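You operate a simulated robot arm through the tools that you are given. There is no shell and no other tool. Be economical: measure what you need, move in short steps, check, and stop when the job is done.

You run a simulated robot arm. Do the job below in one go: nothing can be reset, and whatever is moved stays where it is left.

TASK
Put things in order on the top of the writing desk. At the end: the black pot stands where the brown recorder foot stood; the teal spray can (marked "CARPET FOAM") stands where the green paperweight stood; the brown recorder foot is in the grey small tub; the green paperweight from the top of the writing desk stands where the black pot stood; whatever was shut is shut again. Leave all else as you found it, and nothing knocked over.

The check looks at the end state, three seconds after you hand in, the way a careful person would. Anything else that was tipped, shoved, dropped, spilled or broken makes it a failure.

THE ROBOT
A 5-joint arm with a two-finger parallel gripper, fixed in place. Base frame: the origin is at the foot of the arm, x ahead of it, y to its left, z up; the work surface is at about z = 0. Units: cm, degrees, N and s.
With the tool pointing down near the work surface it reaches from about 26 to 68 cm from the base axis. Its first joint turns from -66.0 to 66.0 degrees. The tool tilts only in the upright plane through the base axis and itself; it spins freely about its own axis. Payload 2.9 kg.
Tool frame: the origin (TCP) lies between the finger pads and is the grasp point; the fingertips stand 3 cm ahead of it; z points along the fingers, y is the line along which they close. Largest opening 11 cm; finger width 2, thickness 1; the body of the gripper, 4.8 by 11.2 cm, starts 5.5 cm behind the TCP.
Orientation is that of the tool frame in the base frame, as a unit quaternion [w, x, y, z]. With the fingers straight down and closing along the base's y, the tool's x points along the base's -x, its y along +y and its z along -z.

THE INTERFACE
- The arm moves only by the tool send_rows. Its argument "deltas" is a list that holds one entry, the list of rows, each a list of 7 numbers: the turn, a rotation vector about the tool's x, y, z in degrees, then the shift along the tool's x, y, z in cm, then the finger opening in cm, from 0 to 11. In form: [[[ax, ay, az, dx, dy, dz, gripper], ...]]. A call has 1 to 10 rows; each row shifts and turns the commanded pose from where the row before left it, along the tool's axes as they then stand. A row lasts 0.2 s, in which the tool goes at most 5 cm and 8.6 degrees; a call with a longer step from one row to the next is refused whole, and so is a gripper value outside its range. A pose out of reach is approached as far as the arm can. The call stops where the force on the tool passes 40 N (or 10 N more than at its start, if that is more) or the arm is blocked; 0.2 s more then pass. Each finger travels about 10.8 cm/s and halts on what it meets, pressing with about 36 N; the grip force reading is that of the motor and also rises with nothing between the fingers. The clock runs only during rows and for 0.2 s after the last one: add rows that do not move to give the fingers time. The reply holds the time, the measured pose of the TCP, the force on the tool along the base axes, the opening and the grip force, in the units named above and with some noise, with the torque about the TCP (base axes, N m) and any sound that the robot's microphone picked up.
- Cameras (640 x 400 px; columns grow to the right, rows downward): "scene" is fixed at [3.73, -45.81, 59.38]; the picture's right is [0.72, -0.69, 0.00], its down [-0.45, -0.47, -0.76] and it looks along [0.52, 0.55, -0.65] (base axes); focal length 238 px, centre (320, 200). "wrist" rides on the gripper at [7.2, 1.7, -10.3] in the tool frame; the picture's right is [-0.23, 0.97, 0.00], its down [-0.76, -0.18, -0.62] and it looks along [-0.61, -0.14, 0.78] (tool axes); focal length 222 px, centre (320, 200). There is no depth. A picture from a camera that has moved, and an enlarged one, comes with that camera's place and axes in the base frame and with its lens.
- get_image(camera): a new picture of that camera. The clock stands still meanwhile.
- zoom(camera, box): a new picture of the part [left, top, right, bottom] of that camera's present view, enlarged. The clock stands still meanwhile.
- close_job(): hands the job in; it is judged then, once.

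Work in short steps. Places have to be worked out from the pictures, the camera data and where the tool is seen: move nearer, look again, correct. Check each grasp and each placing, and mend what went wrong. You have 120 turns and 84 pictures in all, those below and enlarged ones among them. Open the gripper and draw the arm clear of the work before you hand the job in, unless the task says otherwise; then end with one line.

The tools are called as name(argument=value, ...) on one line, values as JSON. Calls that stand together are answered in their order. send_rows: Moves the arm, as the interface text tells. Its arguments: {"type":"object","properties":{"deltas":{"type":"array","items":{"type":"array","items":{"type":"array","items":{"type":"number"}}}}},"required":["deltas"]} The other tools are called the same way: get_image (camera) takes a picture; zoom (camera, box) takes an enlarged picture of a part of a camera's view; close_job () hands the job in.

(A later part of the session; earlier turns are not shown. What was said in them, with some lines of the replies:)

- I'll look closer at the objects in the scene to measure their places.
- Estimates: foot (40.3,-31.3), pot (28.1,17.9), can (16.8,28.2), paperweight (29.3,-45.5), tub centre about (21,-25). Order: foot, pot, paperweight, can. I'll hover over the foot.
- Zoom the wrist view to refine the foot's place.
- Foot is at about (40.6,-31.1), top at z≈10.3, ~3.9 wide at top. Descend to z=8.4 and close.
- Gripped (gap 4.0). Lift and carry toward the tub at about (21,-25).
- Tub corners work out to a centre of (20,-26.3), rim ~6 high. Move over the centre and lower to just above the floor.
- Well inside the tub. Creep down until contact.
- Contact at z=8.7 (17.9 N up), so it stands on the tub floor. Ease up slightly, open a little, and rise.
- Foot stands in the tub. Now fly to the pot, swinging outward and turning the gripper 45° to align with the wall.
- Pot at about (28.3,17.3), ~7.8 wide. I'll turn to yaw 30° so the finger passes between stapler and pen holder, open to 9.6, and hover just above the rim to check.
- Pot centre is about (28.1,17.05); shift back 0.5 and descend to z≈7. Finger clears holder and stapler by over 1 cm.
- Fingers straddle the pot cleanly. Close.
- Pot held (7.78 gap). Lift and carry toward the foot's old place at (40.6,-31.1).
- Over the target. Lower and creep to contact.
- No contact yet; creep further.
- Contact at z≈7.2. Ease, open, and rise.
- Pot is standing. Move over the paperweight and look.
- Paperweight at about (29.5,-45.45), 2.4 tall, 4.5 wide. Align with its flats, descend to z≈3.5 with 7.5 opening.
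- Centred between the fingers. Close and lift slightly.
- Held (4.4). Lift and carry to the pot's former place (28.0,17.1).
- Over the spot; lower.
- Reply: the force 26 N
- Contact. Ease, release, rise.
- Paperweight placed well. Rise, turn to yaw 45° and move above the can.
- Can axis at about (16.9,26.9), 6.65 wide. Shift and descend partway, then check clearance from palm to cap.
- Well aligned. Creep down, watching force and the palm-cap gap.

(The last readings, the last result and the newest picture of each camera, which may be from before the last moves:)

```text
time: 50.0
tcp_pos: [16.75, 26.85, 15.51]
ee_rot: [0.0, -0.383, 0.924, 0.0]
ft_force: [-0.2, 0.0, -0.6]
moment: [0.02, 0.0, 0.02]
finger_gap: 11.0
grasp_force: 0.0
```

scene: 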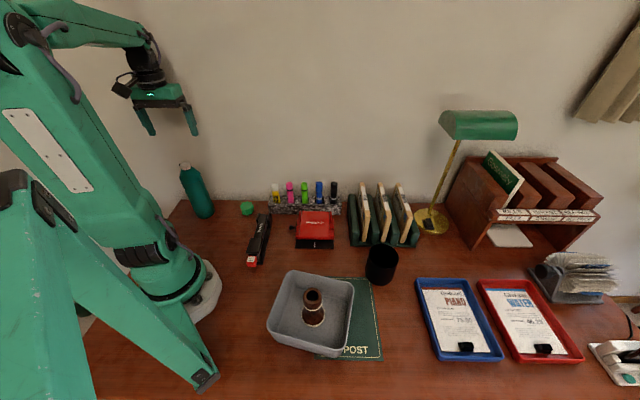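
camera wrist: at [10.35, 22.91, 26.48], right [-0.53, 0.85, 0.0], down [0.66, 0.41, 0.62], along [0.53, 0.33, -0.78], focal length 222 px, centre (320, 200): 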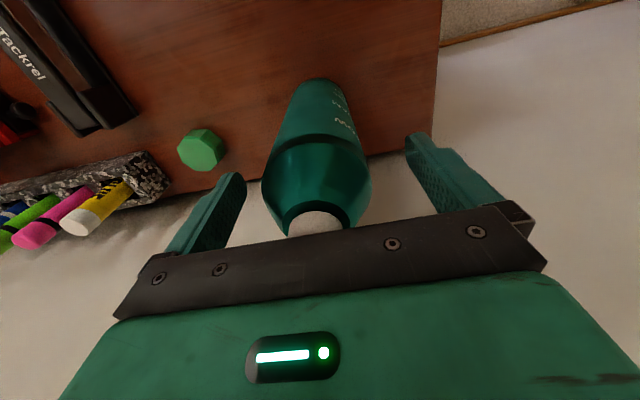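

send_rows(deltas=[[[0, 0, 0, 0, 0, 0.2, 11], [0, 0, 0, 0, 0, 0.15, 11], [0, 0, 0, 0, 0, 0, 11]]])

zoom(camera="scene", box=[150, 130, 230, 190])

```text
time: 50.8
tcp_pos: [16.83, 26.76, 14.99]
ee_rot: [0.001, -0.383, 0.924, 0.0]
ft_force: [1.5, -1.0, 4.3]
moment: [0.02, 0.04, 0.07]
finger_gap: 11.01
grasp_force: 0.1
heard: click
```

```text
6.67 times, centred on (190, 160) of scene
camera zoom: at [3.72, -45.81, 59.38], right [0.72, -0.69, 0.0], down [-0.45, -0.47, -0.76], along [0.52, 0.55, -0.65], focal length 1587 px, centre (1187, 467)
```

zoom: 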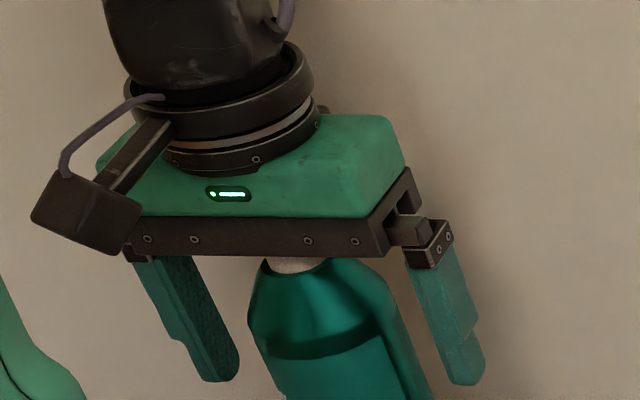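

Palm just touched the cap (4 N). Back off 0.3 and close on the body.

send_rows(deltas=[[[0, 0, 0, 0, 0, -0.25, 11], [0, 0, 0, 0, 0, 0, 9], [0, 0, 0, 0, 0, 0, 7.5], [0, 0, 0, 0, 0, 0, 6], [0, 0, 0, 0, 0, 0, 5], [0, 0, 0, 0, 0, 0, 5], [0, 0, 0, 0, 0, 0, 5]]])

zoom(camera="scene", box=[150, 130, 230, 220])

```text
time: 52.4
tcp_pos: [16.69, 26.78, 15.23]
ee_rot: [-0.001, -0.382, 0.924, -0.001]
ft_force: [2.4, -1.9, 0.4]
moment: [-0.19, -0.14, 0.07]
finger_gap: 6.1
grasp_force: 35.9
```

```text
4.44 times, centred on (190, 175) of scene
camera zoom: at [3.73, -45.81, 59.38], right [0.72, -0.69, 0.0], down [-0.45, -0.47, -0.76], along [0.52, 0.55, -0.65], focal length 1058 px, centre (898, 311)
```

zoom: 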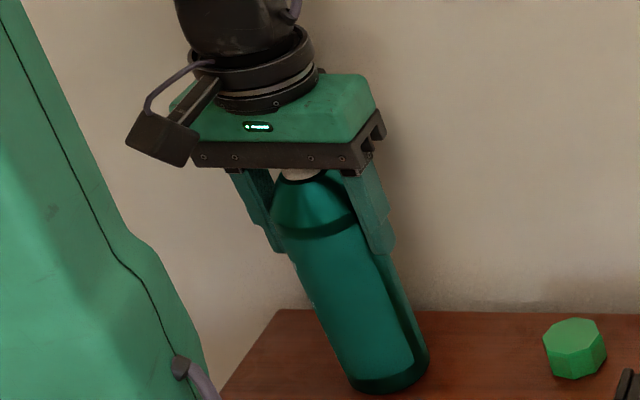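

Gripped at 6.1. Lift gently 1.5 cm and check it hangs straight.

send_rows(deltas=[[[0, 0, 0, 0, 0, -0.5, 5], [0, 0, 0, 0, 0, -1, 5], [0, 0, 0, 0, 0, 0, 5]]])

zoom(camera="scene", box=[150, 130, 230, 220])

get_image(camera="wrist")

```text
time: 53.2
tcp_pos: [16.68, 26.86, 16.78]
ee_rot: [0.0, -0.382, 0.924, 0.0]
ft_force: [0.3, -0.5, -5.0]
moment: [0.01, -0.01, 0.02]
finger_gap: 6.09
grasp_force: 36.7
```

```text
4.44 times, centred on (190, 175) of scene
camera zoom: at [3.73, -45.81, 59.38], right [0.72, -0.69, 0.0], down [-0.45, -0.47, -0.76], along [0.52, 0.55, -0.65], focal length 1058 px, centre (898, 311)
```

zoom: 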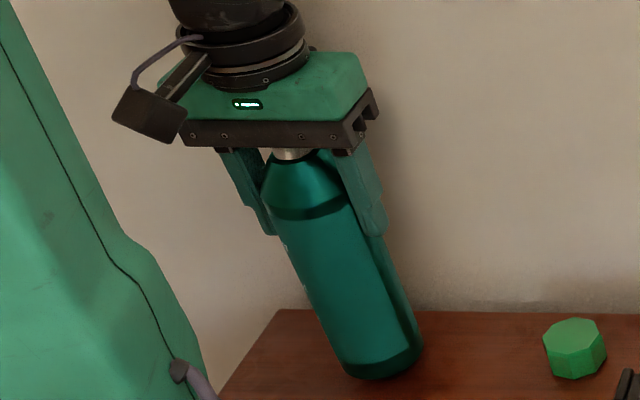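

```text
41 pictures are left
camera wrist: at [10.37, 22.93, 27.26], right [-0.53, 0.85, 0.0], down [0.66, 0.41, 0.62], along [0.53, 0.33, -0.78], focal length 222 px, centre (320, 200)
```

wrist: 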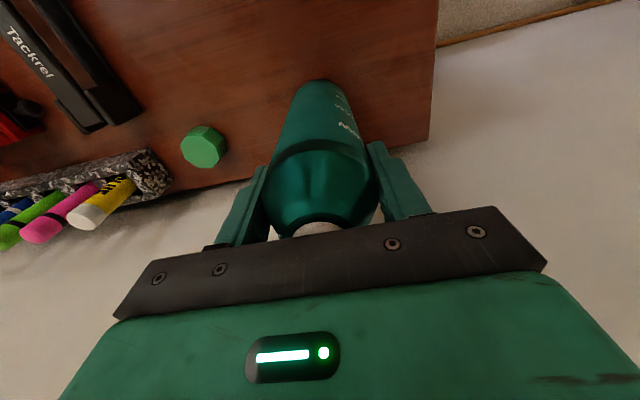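

Can hangs straight. Lift high and carry it along gently.

send_rows(deltas=[[[0, 0, 0, 0, 0, -2, 5], [0, 0, 0, 0, 0, -3.3, 5], [0, 0, 0, 0, 0, -3.3, 5], [0, 0, 0, 0, 0, -3.3, 5], [0, 0, 0, 0, 0, -3.3, 5], [0, 0, 0, 0, 0, 0, 5]]])

send_rows(deltas=[[[0, 0, 0, 0.05, -2.93, 0, 5], [0, 0, 0, 0.05, -2.93, 0, 5], [0, 0, 0, 0.05, -2.93, 0, 5], [0, 0, 0, 0.05, -2.93, 0, 5], [0, 0, 0, 0.05, -2.93, 0, 5], [0, 0, 0, 0.05, -2.93, 0, 5], [0, 0, 0, 0.05, -2.93, 0, 5], [0, 0, 0, 0.05, -2.93, 0, 5], [0, 0, 0, 0, 0, 0, 5]]])

send_rows(deltas=[[[0, 0, 0, 2.02, -3.03, 0, 5], [0, 0, 0, 2.02, -3.03, 0, 5], [0, 0, 0, 2.02, -3.03, 0, 5], [0, 0, 0, 2.02, -3.03, 0, 5], [0, 0, 0, 2.02, -3.03, 0, 5], [0, 0, 0, 2.02, -3.03, 0, 5], [0, 0, 0, 2.02, -3.03, 0, 5], [0, 0, 0, 0, 0, 0, 5]]])

send_rows(deltas=[[[0, 0, 0, 3.07, -1.73, 0, 5], [0, 0, 0, 3.07, -1.73, 0, 5], [0, 0, 0, 3.07, -1.73, 0, 5], [0, 0, 0, 3.07, -1.73, 0, 5], [0, 0, 0, 3.07, -1.73, 0, 5], [0, 0, 0, 3.07, -1.73, 0, 5], [0, 0, 0, 3.07, -1.73, 0, 5], [0, 0, 0, 3.07, -1.73, 0, 5], [0, 0, 0, 3.07, -1.73, 0, 5], [0, 0, 0, 0, 0, 0, 5]]])

get_image(camera="scene")

get_image(camera="wrist")

```text
time: 54.6
tcp_pos: [16.71, 26.78, 31.9]
ee_rot: [0.0, -0.383, 0.924, 0.0]
ft_force: [-0.5, 0.1, -6.7]
moment: [0.0, 0.02, -0.01]
finger_gap: 6.12
grasp_force: 36.4
```

```text
time: 56.6
tcp_pos: [33.21, 9.94, 32.29]
ee_rot: [0.0, -0.383, 0.924, 0.001]
ft_force: [0.4, 0.4, -6.2]
moment: [0.03, 0.03, 0.01]
finger_gap: 6.1
grasp_force: 36.7
```

```text
time: 58.4
tcp_pos: [37.94, -15.24, 32.08]
ee_rot: [0.0, -0.383, 0.924, 0.0]
ft_force: [0.5, 0.5, -4.7]
moment: [-0.02, -0.02, 0.0]
finger_gap: 6.09
grasp_force: 36.2
```

```text
time: 60.6
tcp_pos: [29.32, -45.69, 32.28]
ee_rot: [0.0, -0.383, 0.924, 0.001]
ft_force: [0.1, -0.4, -5.7]
moment: [0.01, -0.02, -0.02]
finger_gap: 6.1
grasp_force: 35.8
```

```text
40 pictures are left
```

scene: 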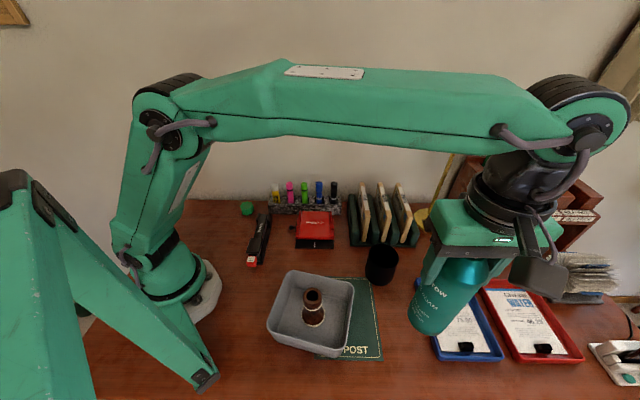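

```text
39 pictures are left
camera wrist: at [23.02, -49.65, 42.55], right [-0.53, 0.85, 0.0], down [0.66, 0.41, 0.62], along [0.53, 0.33, -0.78], focal length 222 px, centre (320, 200)
```

wrist: 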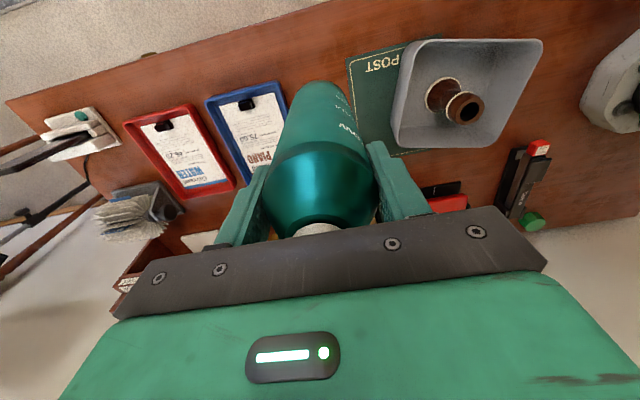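

Over the target (29.4,-45.6). Lower to just above contact.

send_rows(deltas=[[[0, 0, 0, 0, 0.05, 3.5, 5], [0, 0, 0, 0, 0, 3.5, 5], [0, 0, 0, 0, 0, 3.5, 5], [0, 0, 0, 0, 0, 3, 5], [0, 0, 0, 0, 0, 2, 5], [0, 0, 0, 0, 0, 0.6, 5], [0, 0, 0, 0, 0, 0, 5]]])

zoom(camera="scene", box=[320, 230, 520, 400])

```text
time: 62.2
tcp_pos: [29.43, -45.53, 15.92]
ee_rot: [0.001, -0.382, 0.924, 0.0]
ft_force: [0.4, 0.1, -6.2]
moment: [0.01, 0.0, 0.01]
finger_gap: 6.08
grasp_force: 35.9
```

```text
2.35 times, centred on (420, 315) of scene
camera zoom: at [3.73, -45.81, 59.38], right [0.72, -0.69, 0.0], down [-0.45, -0.47, -0.76], along [0.52, 0.55, -0.65], focal length 560 px, centre (85, -71)
```

zoom: 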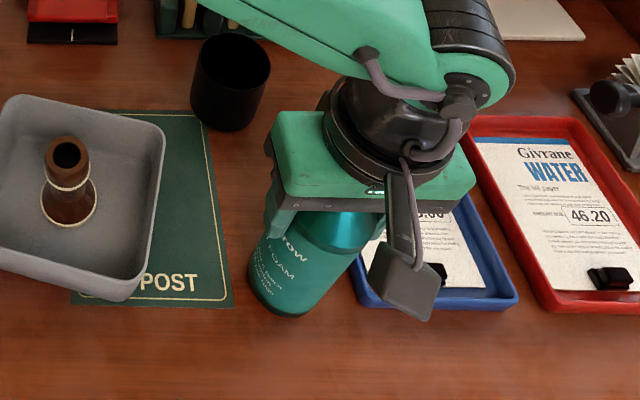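

Base lines up with the paperweight's old spot. Creep to contact.

send_rows(deltas=[[[0, 0, 0, 0, 0, 0.3, 5], [0, 0, 0, 0, 0, 0.2, 5], [0, 0, 0, 0, 0, 0.1, 5], [0, 0, 0, 0, 0, 0.1, 5], [0, 0, 0, 0, 0, 0, 5]]])

```text
time: 63.4
tcp_pos: [29.48, -45.61, 15.15]
ee_rot: [0.0, -0.383, 0.924, 0.0]
ft_force: [0.6, -0.1, -4.9]
moment: [0.04, -0.02, 0.02]
finger_gap: 6.08
grasp_force: 36.1
```

send_rows(deltas=[[[0, 0, 0, 0, 0, 0.1, 5], [0, 0, 0, 0, 0, 0.1, 5], [0, 0, 0, 0, 0, 0, 5]]])

```text
time: 64.2
tcp_pos: [29.4, -45.72, 15.23]
ee_rot: [0.0, -0.383, 0.924, -0.001]
ft_force: [-4.9, 11.2, 25.1]
moment: [1.21, 0.41, 0.09]
finger_gap: 6.08
grasp_force: 36.1
```

Contact made. Ease up 0.12, confirm low force, then release.

send_rows(deltas=[[[0, 0, 0, 0, 0, -0.12, 5], [0, 0, 0, 0, 0, 0, 5]]])

```text
time: 64.8
tcp_pos: [29.56, -45.62, 15.15]
ee_rot: [0.0, -0.383, 0.924, -0.001]
ft_force: [-5.1, 7.2, 23.0]
moment: [0.52, 0.55, 0.0]
finger_gap: 6.09
grasp_force: 35.8
```

send_rows(deltas=[[[0, 0, 0, 0, 0, -0.1, 5], [0, 0, 0, 0, 0, 0, 5]]])

```text
time: 65.4
tcp_pos: [29.45, -45.71, 15.25]
ee_rot: [0.0, -0.382, 0.924, -0.001]
ft_force: [-7.7, 0.9, 15.9]
moment: [-0.25, 0.79, -0.08]
finger_gap: 6.09
grasp_force: 36.1
```

send_rows(deltas=[[[0, 0, 0, 0, 0, -0.08, 5], [0, 0, 0, 0, 0, 0, 5]]])

zoom(camera="scene", box=[320, 230, 520, 400])

```text
time: 66.0
tcp_pos: [29.53, -45.57, 15.29]
ee_rot: [0.0, -0.383, 0.924, 0.0]
ft_force: [1.7, -1.8, -0.1]
moment: [-0.39, -0.28, -0.02]
finger_gap: 6.09
grasp_force: 36.1
```

```text
2.35 times, centred on (420, 315) of scene
camera zoom: at [3.73, -45.81, 59.38], right [0.72, -0.69, 0.0], down [-0.45, -0.47, -0.76], along [0.52, 0.55, -0.65], focal length 560 px, centre (85, -71)
```

zoom: 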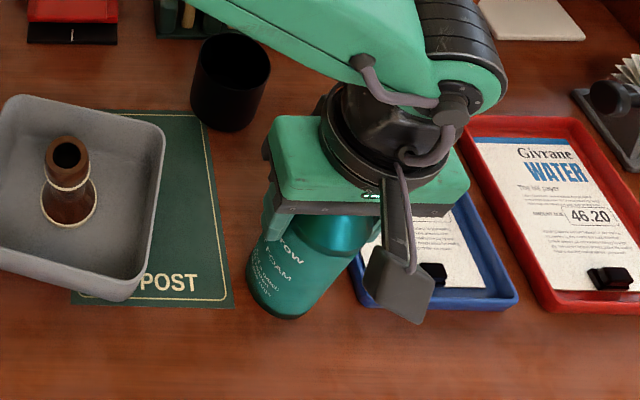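

Forces nearly zero with the can on the desk. Release gradually.

send_rows(deltas=[[[0, 0, 0, 0, 0, 0, 6.3], [0, 0, 0, 0, 0, 0, 7], [0, 0, 0, 0, 0, 0, 8.5], [0, 0, 0, 0, 0, 0, 10], [0, 0, 0, 0, 0, 0, 10.5], [0, 0, 0, 0, 0, 0, 10.5]]])

get_image(camera="wrist")

```text
time: 67.4
tcp_pos: [29.39, -45.74, 15.37]
ee_rot: [0.001, -0.383, 0.924, 0.0]
ft_force: [0.9, 0.4, 0.4]
moment: [0.01, -0.02, 0.03]
finger_gap: 10.5
grasp_force: 0.0
```

```text
36 pictures are left
camera wrist: at [23.09, -49.5, 25.77], right [-0.53, 0.85, 0.0], down [0.66, 0.41, 0.62], along [0.53, 0.33, -0.78], focal length 222 px, centre (320, 200)
```

wrist: 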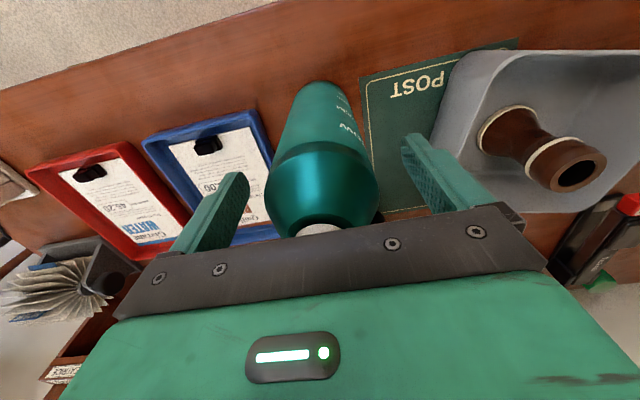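

Can stands. Rise straight up clear, then move away toward the middle.

send_rows(deltas=[[[0, 0, 0, 0, 0, -2, 10.5], [0, 0, 0, 0, 0, -3.5, 10.5], [0, 0, 0, 0, 0, -4, 10.5], [0, 0, 0, 0, 0, -4, 10.5], [0, 0, 0, 0, 0, -4, 10.5], [0, 0, 0, -3, 2, 0, 10.5], [0, 0, 0, -3, 2, 0, 10.5], [0, 0, 0, -3, 2, 0, 10.5], [0, 0, 0, -3, 2, 0, 10.5], [0, 0, 0, -3, 2, 0, 10.5]]])

send_rows(deltas=[[[0, 0, 0, -2, 3, 0, 10.5], [0, 0, 0, -2, 3, 0, 10.5], [0, 0, 0, -2, 3, 0, 10.5], [0, 0, 0, -2, 3, 0, 10.5], [0, 0, 0, 0, 0, 0, 10.5], [0, 0, 0, 0, 0, 0, 10.5]]])

get_image(camera="scene")

zoom(camera="scene", box=[260, 220, 480, 370])

```text
time: 69.6
tcp_pos: [32.74, -27.93, 32.61]
ee_rot: [0.0, -0.383, 0.924, 0.0]
ft_force: [-0.4, -0.7, 0.6]
moment: [0.0, -0.03, 0.01]
finger_gap: 10.51
grasp_force: 0.1
```

```text
time: 71.0
tcp_pos: [30.53, -13.86, 32.73]
ee_rot: [0.0, -0.383, 0.924, 0.001]
ft_force: [-0.3, 0.1, 0.4]
moment: [0.01, 0.01, -0.02]
finger_gap: 10.51
grasp_force: 0.1
```

```text
35 pictures are left
```

scene: 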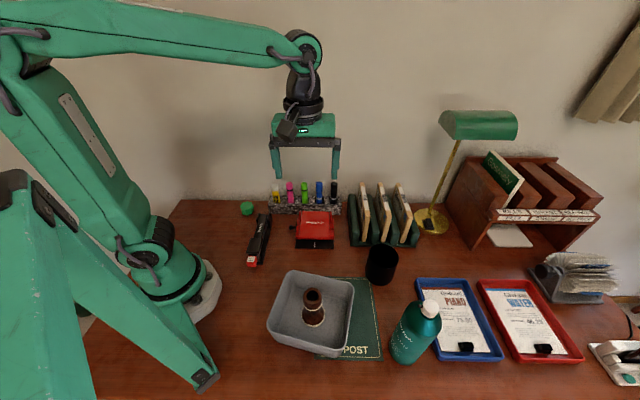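

```text
2.67 times, centred on (370, 295) of scene
camera zoom: at [3.73, -45.81, 59.38], right [0.72, -0.69, 0.0], down [-0.45, -0.47, -0.76], along [0.52, 0.55, -0.65], focal length 635 px, centre (187, -53)
```

zoom: 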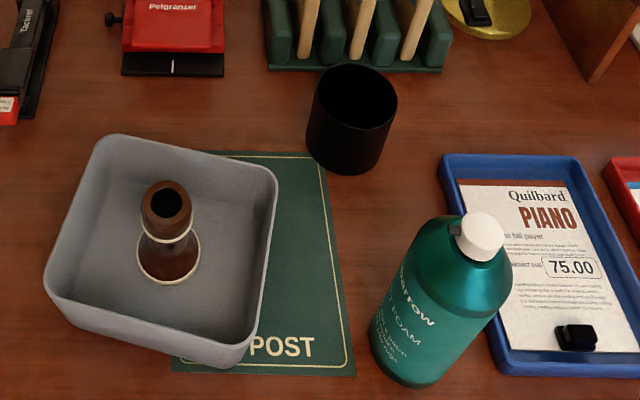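

All four items are at their targets, everything else looks undisturbed, and the gripper is open and clear. Handing in.

close_job()

```text
The job is handed in.
```

I handed in the job. The recorder foot stands in the grey tub, the pot stands where the foot stood, the paperweight where the pot stood, and the spray can where the paperweight stood; the last pictures show nothing else moved or knocked over.
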